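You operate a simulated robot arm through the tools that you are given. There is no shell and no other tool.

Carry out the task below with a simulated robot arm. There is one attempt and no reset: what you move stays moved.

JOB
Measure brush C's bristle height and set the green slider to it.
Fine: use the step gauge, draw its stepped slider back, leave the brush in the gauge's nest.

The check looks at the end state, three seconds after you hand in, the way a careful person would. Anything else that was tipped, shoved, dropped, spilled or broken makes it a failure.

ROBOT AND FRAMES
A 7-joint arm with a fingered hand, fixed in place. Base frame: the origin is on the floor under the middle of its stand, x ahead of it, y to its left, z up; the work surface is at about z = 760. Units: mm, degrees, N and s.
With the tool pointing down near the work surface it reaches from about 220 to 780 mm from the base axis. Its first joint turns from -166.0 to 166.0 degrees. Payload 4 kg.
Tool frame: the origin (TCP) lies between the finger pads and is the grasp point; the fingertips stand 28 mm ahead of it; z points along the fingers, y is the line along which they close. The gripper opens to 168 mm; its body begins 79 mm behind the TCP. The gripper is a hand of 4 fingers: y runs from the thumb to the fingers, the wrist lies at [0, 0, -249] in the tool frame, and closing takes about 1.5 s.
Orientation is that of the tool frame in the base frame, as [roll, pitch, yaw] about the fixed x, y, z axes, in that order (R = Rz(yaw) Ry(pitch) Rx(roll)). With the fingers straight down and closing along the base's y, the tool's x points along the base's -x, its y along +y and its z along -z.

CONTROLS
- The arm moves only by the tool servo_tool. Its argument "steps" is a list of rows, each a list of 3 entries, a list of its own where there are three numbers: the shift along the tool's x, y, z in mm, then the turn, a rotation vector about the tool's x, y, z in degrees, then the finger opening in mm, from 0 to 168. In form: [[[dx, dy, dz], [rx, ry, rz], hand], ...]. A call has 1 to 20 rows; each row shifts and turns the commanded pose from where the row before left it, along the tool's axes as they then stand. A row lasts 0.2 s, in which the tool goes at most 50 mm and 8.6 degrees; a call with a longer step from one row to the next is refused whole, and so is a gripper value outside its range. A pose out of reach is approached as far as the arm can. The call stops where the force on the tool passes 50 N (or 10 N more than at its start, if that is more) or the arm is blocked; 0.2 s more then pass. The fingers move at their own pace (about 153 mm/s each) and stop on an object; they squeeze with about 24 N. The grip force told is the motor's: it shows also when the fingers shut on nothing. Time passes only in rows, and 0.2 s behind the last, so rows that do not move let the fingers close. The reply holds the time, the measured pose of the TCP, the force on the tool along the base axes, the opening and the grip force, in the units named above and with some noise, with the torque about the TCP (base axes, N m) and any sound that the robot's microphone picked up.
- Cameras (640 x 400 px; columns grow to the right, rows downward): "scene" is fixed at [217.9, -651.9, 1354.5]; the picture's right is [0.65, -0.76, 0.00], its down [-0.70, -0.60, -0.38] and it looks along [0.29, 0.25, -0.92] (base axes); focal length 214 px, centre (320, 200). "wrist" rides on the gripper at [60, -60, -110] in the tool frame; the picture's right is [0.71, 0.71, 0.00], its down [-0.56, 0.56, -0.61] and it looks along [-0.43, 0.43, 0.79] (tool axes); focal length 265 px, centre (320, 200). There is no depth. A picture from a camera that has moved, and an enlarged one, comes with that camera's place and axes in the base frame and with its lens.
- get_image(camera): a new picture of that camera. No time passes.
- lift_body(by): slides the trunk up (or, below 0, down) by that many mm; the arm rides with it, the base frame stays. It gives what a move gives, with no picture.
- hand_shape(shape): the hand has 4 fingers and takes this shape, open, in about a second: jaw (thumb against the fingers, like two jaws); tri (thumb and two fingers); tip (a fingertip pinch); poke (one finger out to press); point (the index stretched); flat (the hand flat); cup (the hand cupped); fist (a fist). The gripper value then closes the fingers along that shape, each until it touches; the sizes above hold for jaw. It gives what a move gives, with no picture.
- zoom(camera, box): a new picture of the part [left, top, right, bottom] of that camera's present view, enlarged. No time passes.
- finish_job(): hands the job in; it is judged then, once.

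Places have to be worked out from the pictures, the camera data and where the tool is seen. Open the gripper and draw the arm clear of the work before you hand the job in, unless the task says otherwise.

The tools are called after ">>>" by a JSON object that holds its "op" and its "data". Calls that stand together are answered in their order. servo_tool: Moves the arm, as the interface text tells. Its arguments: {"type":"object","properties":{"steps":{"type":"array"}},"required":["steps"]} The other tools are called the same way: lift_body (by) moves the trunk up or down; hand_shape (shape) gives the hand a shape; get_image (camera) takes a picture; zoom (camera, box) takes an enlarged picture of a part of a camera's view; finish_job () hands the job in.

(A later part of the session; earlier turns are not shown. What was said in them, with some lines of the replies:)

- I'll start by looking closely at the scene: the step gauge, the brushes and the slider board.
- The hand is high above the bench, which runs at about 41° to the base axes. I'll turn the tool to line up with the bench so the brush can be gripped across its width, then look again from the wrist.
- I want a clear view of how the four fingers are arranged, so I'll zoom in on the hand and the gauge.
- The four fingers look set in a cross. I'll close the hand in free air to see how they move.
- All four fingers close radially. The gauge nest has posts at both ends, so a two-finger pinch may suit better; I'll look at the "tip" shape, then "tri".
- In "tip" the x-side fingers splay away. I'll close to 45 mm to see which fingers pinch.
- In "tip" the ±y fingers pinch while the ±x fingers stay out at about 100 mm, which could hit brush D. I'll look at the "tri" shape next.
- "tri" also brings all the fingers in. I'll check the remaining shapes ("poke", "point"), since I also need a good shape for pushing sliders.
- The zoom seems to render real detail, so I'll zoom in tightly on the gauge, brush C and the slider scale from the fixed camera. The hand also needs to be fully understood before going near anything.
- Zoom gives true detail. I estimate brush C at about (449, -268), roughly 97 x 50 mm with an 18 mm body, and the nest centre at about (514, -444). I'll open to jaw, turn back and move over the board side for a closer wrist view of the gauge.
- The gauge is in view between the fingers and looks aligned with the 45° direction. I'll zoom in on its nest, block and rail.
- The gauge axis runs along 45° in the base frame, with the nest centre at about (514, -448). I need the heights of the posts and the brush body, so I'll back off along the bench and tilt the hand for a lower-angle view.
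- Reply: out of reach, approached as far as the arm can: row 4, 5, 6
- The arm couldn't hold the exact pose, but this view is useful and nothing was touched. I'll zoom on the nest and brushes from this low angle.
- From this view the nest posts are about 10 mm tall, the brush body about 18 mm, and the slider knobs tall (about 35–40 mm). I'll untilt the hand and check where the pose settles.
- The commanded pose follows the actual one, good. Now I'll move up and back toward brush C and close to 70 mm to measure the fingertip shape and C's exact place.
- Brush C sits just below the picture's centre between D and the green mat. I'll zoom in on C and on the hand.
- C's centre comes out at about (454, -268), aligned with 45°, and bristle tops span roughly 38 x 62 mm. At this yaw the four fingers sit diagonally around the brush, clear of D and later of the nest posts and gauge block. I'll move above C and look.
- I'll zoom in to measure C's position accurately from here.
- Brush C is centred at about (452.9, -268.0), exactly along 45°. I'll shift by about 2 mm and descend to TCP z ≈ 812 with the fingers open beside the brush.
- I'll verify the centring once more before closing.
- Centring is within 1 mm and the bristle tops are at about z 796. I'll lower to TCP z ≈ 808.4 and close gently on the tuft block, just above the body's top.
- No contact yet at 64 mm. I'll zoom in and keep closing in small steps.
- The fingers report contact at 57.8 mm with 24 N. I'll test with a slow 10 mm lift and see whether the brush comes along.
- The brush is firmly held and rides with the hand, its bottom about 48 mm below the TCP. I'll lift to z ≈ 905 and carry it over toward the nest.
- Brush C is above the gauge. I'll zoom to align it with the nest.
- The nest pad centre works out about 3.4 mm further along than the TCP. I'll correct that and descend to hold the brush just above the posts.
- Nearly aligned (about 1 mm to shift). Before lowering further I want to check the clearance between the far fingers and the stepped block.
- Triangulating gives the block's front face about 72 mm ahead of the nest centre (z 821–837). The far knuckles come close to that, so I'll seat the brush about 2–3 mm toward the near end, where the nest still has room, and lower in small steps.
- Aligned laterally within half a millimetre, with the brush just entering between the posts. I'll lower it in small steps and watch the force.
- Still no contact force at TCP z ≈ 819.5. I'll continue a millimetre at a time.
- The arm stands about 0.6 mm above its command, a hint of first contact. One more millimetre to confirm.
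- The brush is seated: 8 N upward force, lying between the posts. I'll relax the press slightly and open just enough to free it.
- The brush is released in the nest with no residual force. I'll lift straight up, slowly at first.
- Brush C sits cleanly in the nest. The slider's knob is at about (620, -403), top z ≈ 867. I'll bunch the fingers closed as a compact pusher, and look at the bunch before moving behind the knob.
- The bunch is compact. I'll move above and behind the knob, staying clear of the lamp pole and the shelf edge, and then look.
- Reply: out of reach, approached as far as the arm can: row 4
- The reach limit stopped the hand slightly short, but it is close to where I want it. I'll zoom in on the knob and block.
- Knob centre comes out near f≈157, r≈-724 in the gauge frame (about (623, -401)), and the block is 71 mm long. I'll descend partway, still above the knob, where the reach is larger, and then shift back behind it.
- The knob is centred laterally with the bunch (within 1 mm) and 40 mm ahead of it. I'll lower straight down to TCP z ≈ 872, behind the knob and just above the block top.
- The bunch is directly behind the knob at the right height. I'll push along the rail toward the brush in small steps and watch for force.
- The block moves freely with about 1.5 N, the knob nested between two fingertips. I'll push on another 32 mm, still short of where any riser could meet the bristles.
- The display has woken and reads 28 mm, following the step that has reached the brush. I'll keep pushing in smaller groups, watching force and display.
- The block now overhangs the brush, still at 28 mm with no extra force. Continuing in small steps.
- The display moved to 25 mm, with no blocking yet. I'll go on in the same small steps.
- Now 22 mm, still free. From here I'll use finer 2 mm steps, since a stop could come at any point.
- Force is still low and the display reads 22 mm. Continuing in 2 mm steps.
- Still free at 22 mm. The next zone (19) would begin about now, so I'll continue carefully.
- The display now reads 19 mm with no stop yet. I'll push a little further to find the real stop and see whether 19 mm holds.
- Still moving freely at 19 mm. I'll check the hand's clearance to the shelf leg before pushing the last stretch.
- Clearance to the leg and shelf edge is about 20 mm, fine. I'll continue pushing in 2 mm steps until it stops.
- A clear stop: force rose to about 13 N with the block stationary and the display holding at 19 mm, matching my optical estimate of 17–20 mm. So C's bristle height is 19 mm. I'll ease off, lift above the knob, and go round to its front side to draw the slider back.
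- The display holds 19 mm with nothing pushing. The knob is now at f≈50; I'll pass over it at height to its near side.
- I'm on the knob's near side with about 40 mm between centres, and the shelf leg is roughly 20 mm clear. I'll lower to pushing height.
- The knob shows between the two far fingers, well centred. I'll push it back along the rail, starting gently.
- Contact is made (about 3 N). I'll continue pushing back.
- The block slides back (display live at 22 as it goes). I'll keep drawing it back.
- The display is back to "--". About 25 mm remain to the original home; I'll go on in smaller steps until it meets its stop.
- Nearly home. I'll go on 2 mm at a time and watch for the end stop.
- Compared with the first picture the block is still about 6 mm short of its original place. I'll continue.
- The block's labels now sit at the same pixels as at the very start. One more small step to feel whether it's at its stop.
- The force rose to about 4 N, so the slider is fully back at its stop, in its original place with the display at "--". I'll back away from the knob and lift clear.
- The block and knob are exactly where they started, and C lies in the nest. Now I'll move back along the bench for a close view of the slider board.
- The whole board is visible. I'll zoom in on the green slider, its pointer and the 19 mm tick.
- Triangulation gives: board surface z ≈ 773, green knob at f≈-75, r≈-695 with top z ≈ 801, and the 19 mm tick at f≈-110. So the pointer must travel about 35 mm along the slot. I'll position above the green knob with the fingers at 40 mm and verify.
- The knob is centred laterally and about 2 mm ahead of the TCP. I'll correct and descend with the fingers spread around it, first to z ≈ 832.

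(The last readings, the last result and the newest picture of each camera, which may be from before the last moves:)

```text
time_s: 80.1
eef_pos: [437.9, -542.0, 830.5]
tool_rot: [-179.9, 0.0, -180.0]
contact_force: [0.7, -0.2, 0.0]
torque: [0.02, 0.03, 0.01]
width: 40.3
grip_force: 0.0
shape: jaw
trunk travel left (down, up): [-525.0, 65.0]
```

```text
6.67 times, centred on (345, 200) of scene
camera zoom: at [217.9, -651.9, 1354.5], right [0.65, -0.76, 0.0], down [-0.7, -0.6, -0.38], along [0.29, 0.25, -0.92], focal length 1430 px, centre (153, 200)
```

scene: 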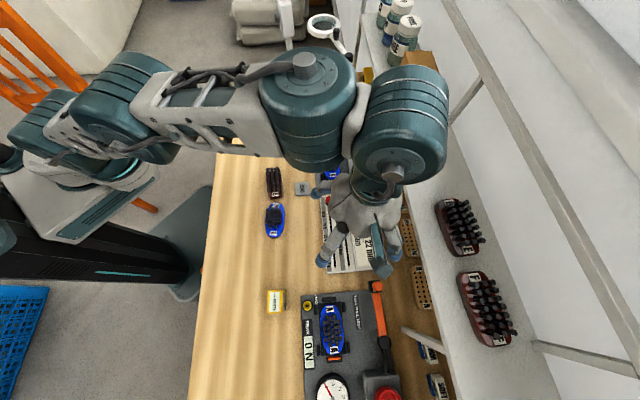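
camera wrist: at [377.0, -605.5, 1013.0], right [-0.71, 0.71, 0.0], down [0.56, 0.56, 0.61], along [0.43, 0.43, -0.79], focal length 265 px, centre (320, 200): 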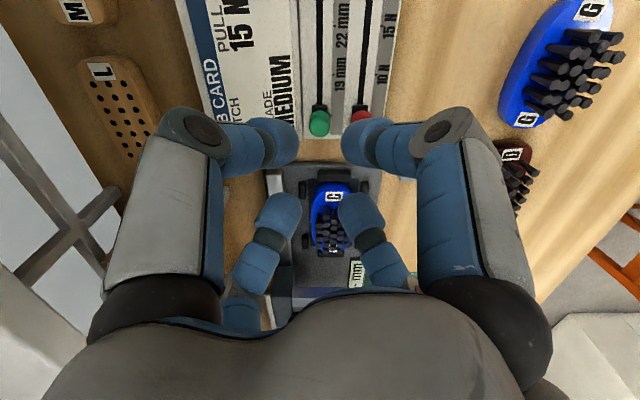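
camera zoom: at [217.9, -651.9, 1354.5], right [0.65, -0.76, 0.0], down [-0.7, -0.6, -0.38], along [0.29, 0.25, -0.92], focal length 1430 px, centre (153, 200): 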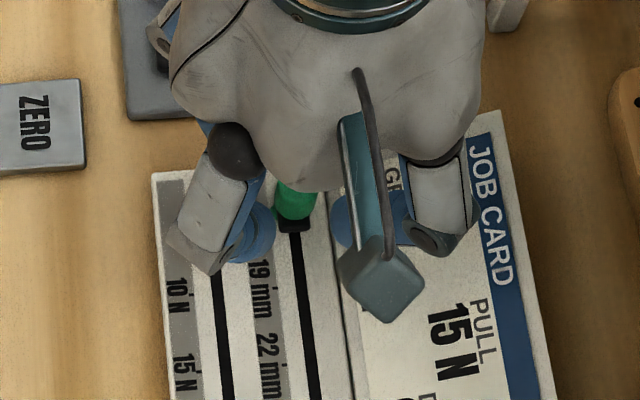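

About 1–2 mm of correction is needed. I'll shift and lower to z ≈ 811 so the fingertips surround the knob above the board.

>>> {"op": "servo_tool", "data": {"steps": [[[-0.35, -1.9, 0], [0, 0, 0], 40], [[0, 0, 7], [0, 0, 0], 40], [[0, 0, 7], [0, 0, 0], 40], [[0, 0, 6], [0, 0, 0], 40], [[0, 0, 0], [0, 0, 0], 40]]}}

>>> {"op": "zoom", "data": {"camera": "wrist", "box": [250, 90, 390, 250]}}

>>> {"op": "zoom", "data": {"camera": "scene", "box": [310, 170, 380, 230]}}

```text
time_s: 81.3
eef_pos: [438.2, -544.8, 811.2]
tool_rot: [180.0, 0.1, 180.0]
contact_force: [-0.8, -0.6, 0.0]
torque: [0.01, 0.01, 0.01]
width: 40.5
grip_force: 0.1
shape: jaw
trunk travel left (down, up): [-525.0, 65.0]
```

```text
2.50 times, centred on (320, 170) of wrist
camera zoom: at [379.2, -604.2, 921.1], right [-0.71, 0.71, 0.0], down [0.56, 0.56, 0.61], along [0.43, 0.43, -0.79], focal length 664 px, centre (320, 275)
```

zoom: 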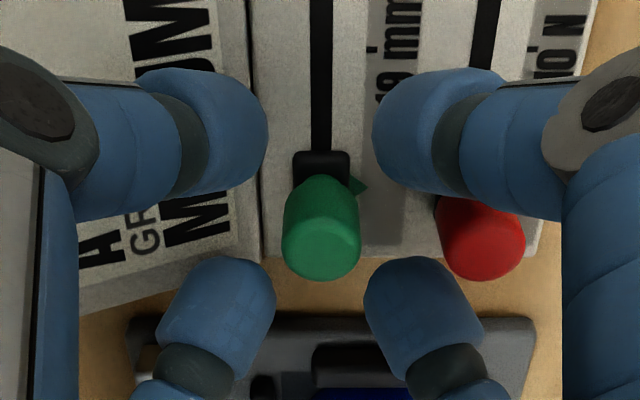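

```text
6.67 times, centred on (345, 200) of scene
camera zoom: at [217.9, -651.9, 1354.5], right [0.65, -0.76, 0.0], down [-0.7, -0.6, -0.38], along [0.29, 0.25, -0.92], focal length 1430 px, centre (153, 200)
```

zoom: 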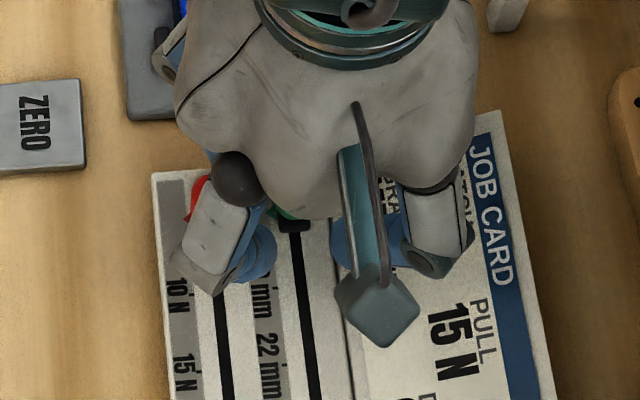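

The knob is within 1 mm of centre and the red knob stays clear by about 4 mm. I'll close gently on the green knob.

>>> {"op": "servo_tool", "data": {"steps": [[[0, 0, 0], [0, 0, 0], 32], [[0, 0, 0], [0, 0, 0], 26], [[0, 0, 0], [0, 0, 0], 20], [[0, 0, 0], [0, 0, 0], 14], [[0, 0, 0], [0, 0, 0], 10], [[0, 0, 0], [0, 0, 0], 10]]}}

>>> {"op": "zoom", "data": {"camera": "wrist", "box": [250, 90, 390, 250]}}

>>> {"op": "zoom", "data": {"camera": "scene", "box": [310, 170, 380, 230]}}

```text
time_s: 82.7
eef_pos: [438.9, -544.4, 810.6]
tool_rot: [-179.9, 0.0, -179.9]
contact_force: [0.1, -0.3, -2.9]
torque: [0.01, 0.03, 0.04]
width: 12.4
grip_force: 23.5
shape: jaw
trunk travel left (down, up): [-525.0, 65.0]
```

```text
2.50 times, centred on (320, 170) of wrist
camera zoom: at [379.3, -604.2, 920.7], right [-0.71, 0.71, 0.0], down [0.56, 0.56, 0.61], along [0.43, 0.43, -0.79], focal length 664 px, centre (320, 275)
```

zoom: 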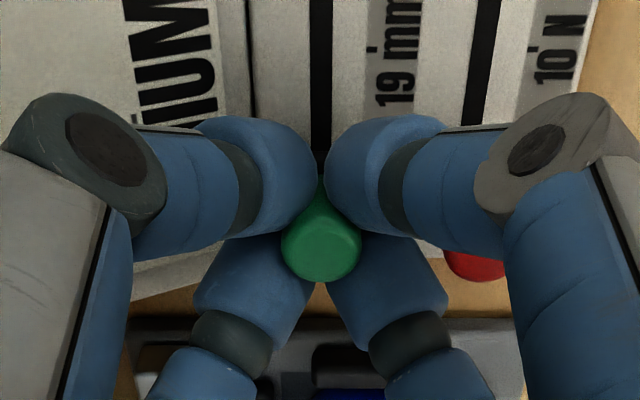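

```text
6.67 times, centred on (345, 200) of scene
camera zoom: at [217.9, -651.9, 1354.5], right [0.65, -0.76, 0.0], down [-0.7, -0.6, -0.38], along [0.29, 0.25, -0.92], focal length 1430 px, centre (153, 200)
```

zoom: 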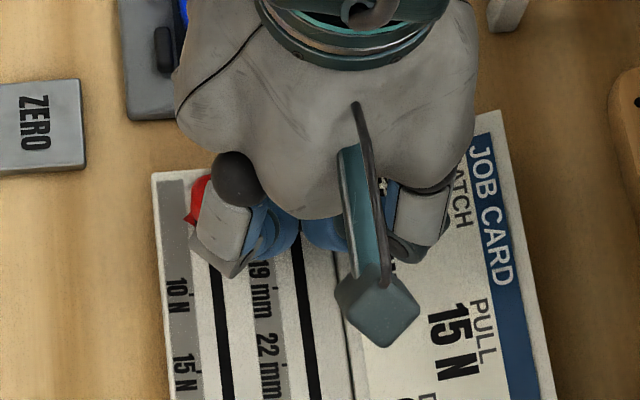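

The green knob is held (24 N). I'll slide it along the slot by about 34.5 mm toward the 19 mm tick, watching the force.

>>> {"op": "servo_tool", "data": {"steps": [[[2.5, -2.5, 0], [0, 0, 0], 10], [[3.1, -3.1, 0], [0, 0, 0], 10], [[3.1, -3.1, 0], [0, 0, 0], 10], [[3.1, -3.1, 0], [0, 0, 0], 10], [[3.1, -3.1, 0], [0, 0, 0], 10], [[3.1, -3.1, 0], [0, 0, 0], 10], [[3.1, -3.1, 0], [0, 0, 0], 10], [[3.1, -3.1, 0], [0, 0, 0], 10], [[0, 0, 0], [0, 0, 0], 10]]}}

>>> {"op": "zoom", "data": {"camera": "wrist", "box": [250, 90, 390, 250]}}

>>> {"op": "zoom", "data": {"camera": "scene", "box": [310, 170, 380, 230]}}

```text
time_s: 84.7
eef_pos: [414.4, -569.6, 810.6]
tool_rot: [180.0, -0.2, 180.0]
contact_force: [0.7, 0.3, -10.4]
torque: [-0.01, -0.02, -0.01]
width: 12.2
grip_force: 23.8
shape: jaw
trunk travel left (down, up): [-525.0, 65.0]
```

```text
2.50 times, centred on (320, 170) of wrist
camera zoom: at [354.8, -628.8, 920.9], right [-0.71, 0.71, 0.0], down [0.56, 0.56, 0.61], along [0.43, 0.44, -0.79], focal length 664 px, centre (320, 275)
```

zoom: 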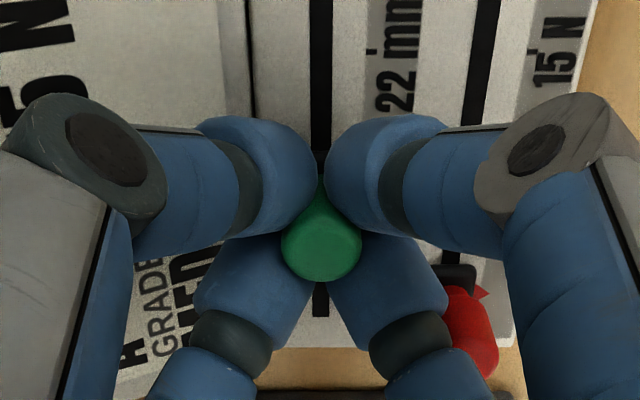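

```text
6.67 times, centred on (345, 200) of scene
camera zoom: at [217.9, -651.9, 1354.5], right [0.65, -0.76, 0.0], down [-0.7, -0.6, -0.38], along [0.29, 0.25, -0.92], focal length 1430 px, centre (153, 200)
```

zoom: 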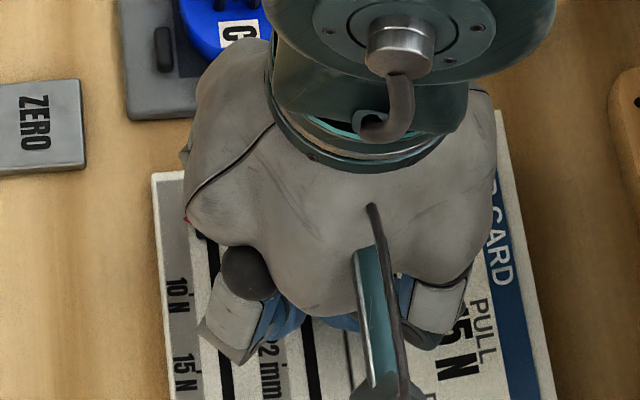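

Moved 34.6 mm. Opening wide would bring the far finger near the red knob, so I'll open only to 24 mm, then lift straight up and look.

>>> {"op": "servo_tool", "data": {"steps": [[[0, 0, 0], [0, 0, 0], 16], [[0, 0, 0], [0, 0, 0], 20], [[0, 0, 0], [0, 0, 0], 24], [[0, 0, 0], [0, 0, 0], 24], [[0, 0, 0], [0, 0, 0], 24]]}}

>>> {"op": "zoom", "data": {"camera": "wrist", "box": [250, 90, 390, 250]}}

```text
time_s: 85.9
eef_pos: [413.1, -568.7, 811.2]
tool_rot: [-180.0, 0.0, 180.0]
contact_force: [-0.7, 0.9, -0.2]
torque: [0.0, -0.01, 0.0]
width: 23.7
grip_force: 0.0
shape: jaw
trunk travel left (down, up): [-525.0, 65.0]
```

```text
2.50 times, centred on (320, 170) of wrist
camera zoom: at [354.2, -628.3, 921.8], right [-0.71, 0.71, 0.0], down [0.56, 0.56, 0.61], along [0.43, 0.43, -0.79], focal length 664 px, centre (320, 275)
```

zoom: 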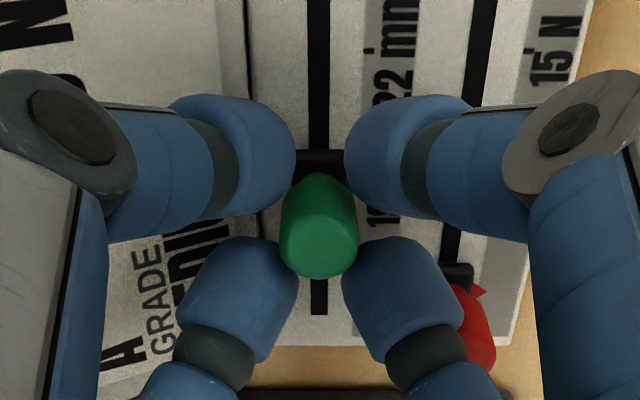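

Released with no force. I'll lift slowly straight up.

>>> {"op": "servo_tool", "data": {"steps": [[[0, 0, -4], [0, 0, 0], 24], [[0, 0, -5], [0, 0, 0], 24], [[0, 0, -8], [0, 0, 0], 24], [[0, 0, -14], [0, 0, 0], 24], [[0, 0, -25], [0, 0, 0], 24], [[0, 0, -30], [0, 0, 0], 24], [[0, 0, -30], [0, 0, 0], 24], [[0, 0, 0], [0, 0, 0], 24]]}}

>>> {"op": "get_image", "data": {"camera": "wrist"}}

>>> {"op": "zoom", "data": {"camera": "scene", "box": [310, 180, 390, 240]}}

```text
time_s: 87.7
eef_pos: [413.5, -567.8, 927.8]
tool_rot: [180.0, 0.0, -179.9]
contact_force: [-0.5, -0.3, 0.1]
torque: [0.03, 0.01, 0.0]
width: 23.8
grip_force: 0.0
shape: jaw
trunk travel left (down, up): [-525.0, 65.0]
```

```text
taken
camera wrist: at [353.7, -628.3, 1038.2], right [-0.71, 0.71, 0.0], down [0.56, 0.56, 0.61], along [0.43, 0.43, -0.79], focal length 265 px, centre (320, 200)
```

wrist: 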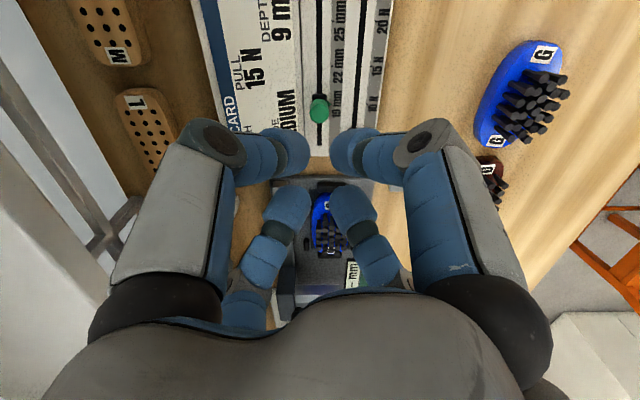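

```text
6.67 times, centred on (350, 210) of scene
camera zoom: at [217.9, -651.9, 1354.5], right [0.65, -0.76, 0.0], down [-0.7, -0.6, -0.38], along [0.29, 0.25, -0.92], focal length 1430 px, centre (120, 133)
```

zoom: 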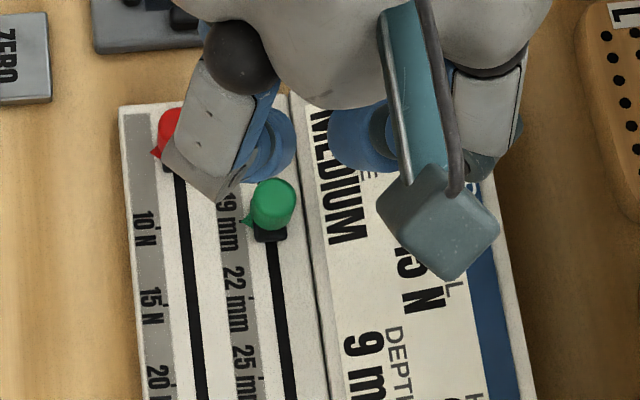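

The green slider has moved next to the 19 mm label. I'll zoom in on the pointer and the tick.

>>> {"op": "zoom", "data": {"camera": "wrist", "box": [300, 70, 360, 150]}}

>>> {"op": "zoom", "data": {"camera": "scene", "box": [328, 198, 352, 218]}}

```text
5.00 times, centred on (330, 110) of wrist
camera zoom: at [353.7, -628.3, 1038.2], right [-0.71, 0.71, 0.0], down [0.56, 0.56, 0.61], along [0.43, 0.43, -0.79], focal length 1327 px, centre (270, 650)
```

zoom: 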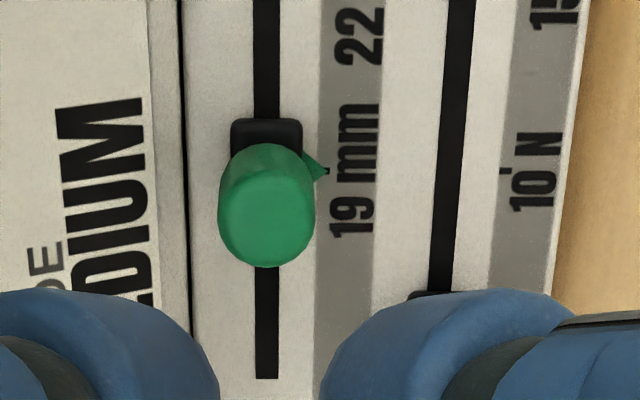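

```text
16.00 times, centred on (340, 208) of scene
camera zoom: at [217.9, -651.9, 1354.5], right [0.65, -0.76, 0.0], down [-0.7, -0.6, -0.38], along [0.29, 0.25, -0.92], focal length 3432 px, centre (0, 72)
```

zoom: 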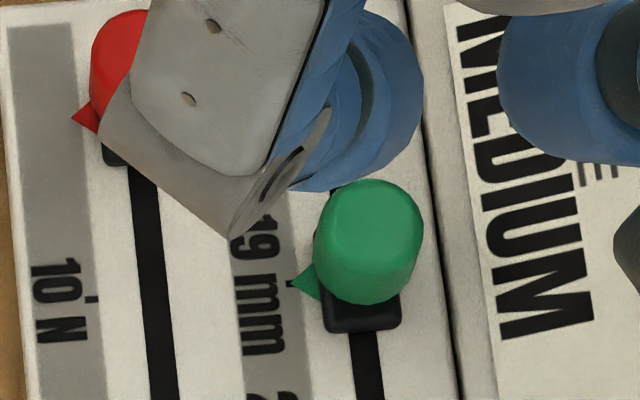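

The pointer tip sits on the 19 mm tick in both views, within about half a millimetre. I'll open the hand and withdraw up and away toward the starting area, then inspect everything.

>>> {"op": "servo_tool", "data": {"steps": [[[0, 0, -30], [0, 0, 0], 24], [[2, 36, -10], [0, 0, 0], 60], [[2, 36, -10], [0, 0, 0], 100], [[2, 36, -15], [0, 0, 0], 140], [[2, 36, -15], [0, 0, 0], 168], [[2, 36, -15], [0, 0, 0], 168], [[2, 36, -15], [0, 0, 0], 168], [[20, 30, 0], [0, 0, 0], 168], [[30, 20, 0], [0, 0, 0], 168], [[30, 0, 0], [0, 0, 0], 168], [[0, 0, 0], [0, 0, 0], 168]]}}

>>> {"op": "get_image", "data": {"camera": "scene"}}

>>> {"op": "zoom", "data": {"camera": "scene", "box": [310, 180, 400, 280]}}

>>> {"op": "zoom", "data": {"camera": "scene", "box": [290, 85, 390, 190]}}

```text
time_s: 90.1
eef_pos: [323.3, -301.7, 1036.4]
tool_rot: [-180.0, 0.0, -180.0]
contact_force: [0.0, -0.8, 0.1]
torque: [0.02, 0.01, 0.0]
width: 168.0
grip_force: 0.1
shape: jaw
trunk travel left (down, up): [-525.0, 65.0]
```

```text
taken
```

scene: 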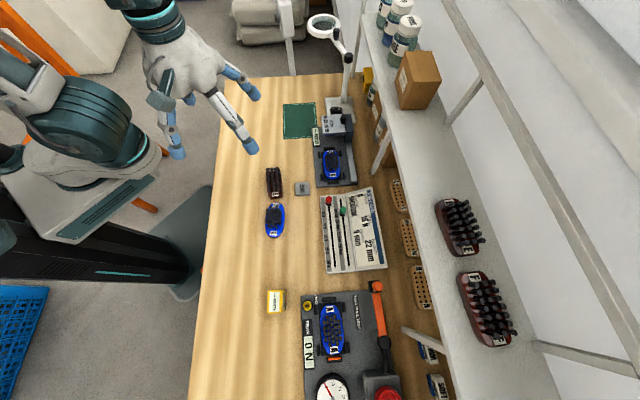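

```text
4.00 times, centred on (355, 230) of scene
camera zoom: at [217.9, -651.9, 1354.5], right [0.65, -0.76, 0.0], down [-0.7, -0.6, -0.38], along [0.29, 0.25, -0.92], focal length 858 px, centre (180, 80)
```

zoom: 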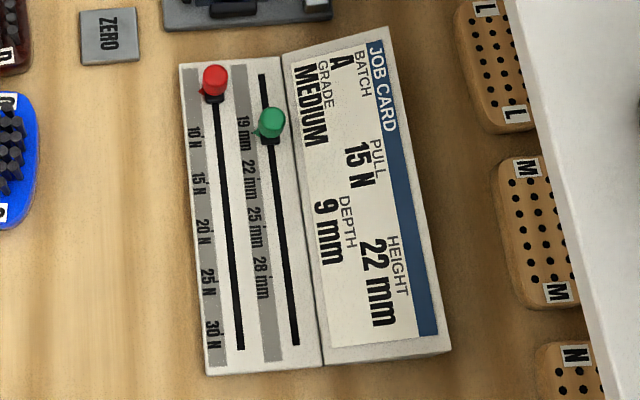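

```text
3.81 times, centred on (340, 138) of scene
camera zoom: at [217.9, -651.9, 1354.5], right [0.65, -0.76, 0.0], down [-0.7, -0.6, -0.38], along [0.29, 0.25, -0.92], focal length 817 px, centre (244, 438)
```

zoom: 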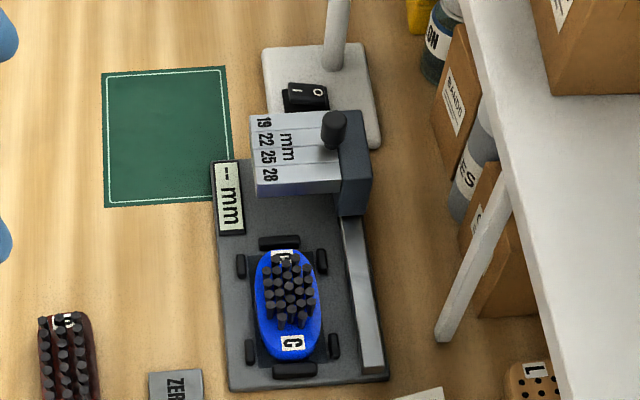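

Everything looks right. A last close look at the pointer and at the brush's seating in the nest before handing in.

>>> {"op": "zoom", "data": {"camera": "scene", "box": [324, 193, 360, 225]}}

>>> {"op": "zoom", "data": {"camera": "scene", "box": [312, 140, 352, 190]}}

```text
12.50 times, centred on (342, 209) of scene
camera zoom: at [217.9, -651.9, 1354.5], right [0.65, -0.76, 0.0], down [-0.7, -0.6, -0.38], along [0.29, 0.25, -0.92], focal length 2681 px, centre (45, 88)
```

zoom: 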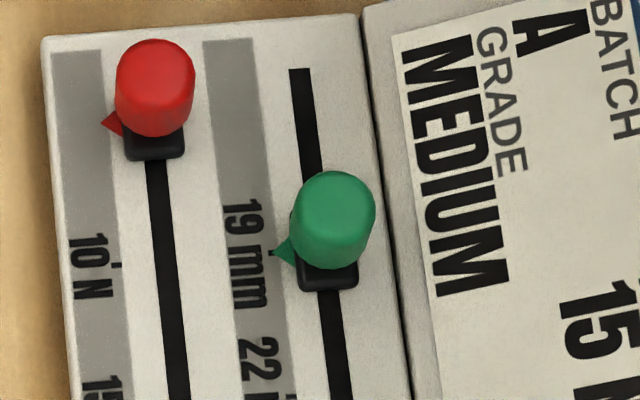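

```text
8.00 times, centred on (332, 165) of scene
camera zoom: at [217.9, -651.9, 1354.5], right [0.65, -0.76, 0.0], down [-0.7, -0.6, -0.38], along [0.29, 0.25, -0.92], focal length 1716 px, centre (224, 480)
```

zoom: 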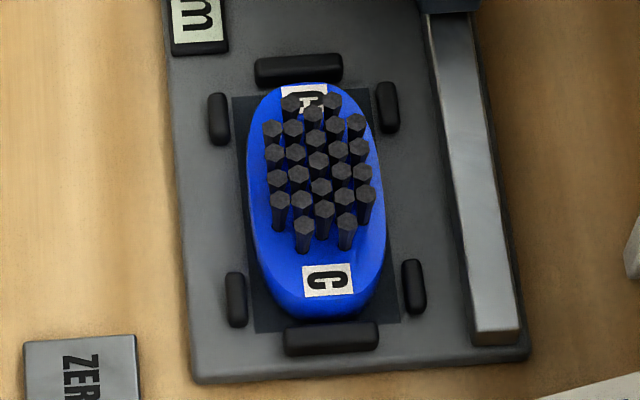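

The green pointer sits on the 19 mm tick and the red slider is untouched. Brush C lies flat in the nest, the stepped slider is fully back, and the open hand is clear of the work, so I'm handing in.

>>> {"op": "finish_job", "data": {}}

```text
The job is handed in.
```

Brush C's bristle height measured 19 mm on the step gauge, and the green slider is now set to 19 mm. I've handed the job in; no verdict came back with the hand-in.

- **Measurement:** with brush C in the nest, the stepped slider passed over the bristles. It came to a firm stop at about 13 N, with the display reading 19 mm. My estimates from the pictures (17–20 mm) agree.
- **Green slider:** its pointer sits on the 19 mm tick, within about half a millimetre. The job card lists 22 mm, but I set the measured value.
- **Gauge:** the stepped slider is fully back at its stop, where it started, with the display blank again ("-- mm"). Brush C lies flat in the nest between the posts.
- **Surroundings:** in the last pictures the red slider, the other brushes and everything else on the bench are where they began. The hand is open and clear of the work.

I lifted brush C with the fingers around its bristles and the top edge of its body, because the nest posts left no room for a lower grip. The bristles look unchanged in the last pictures.
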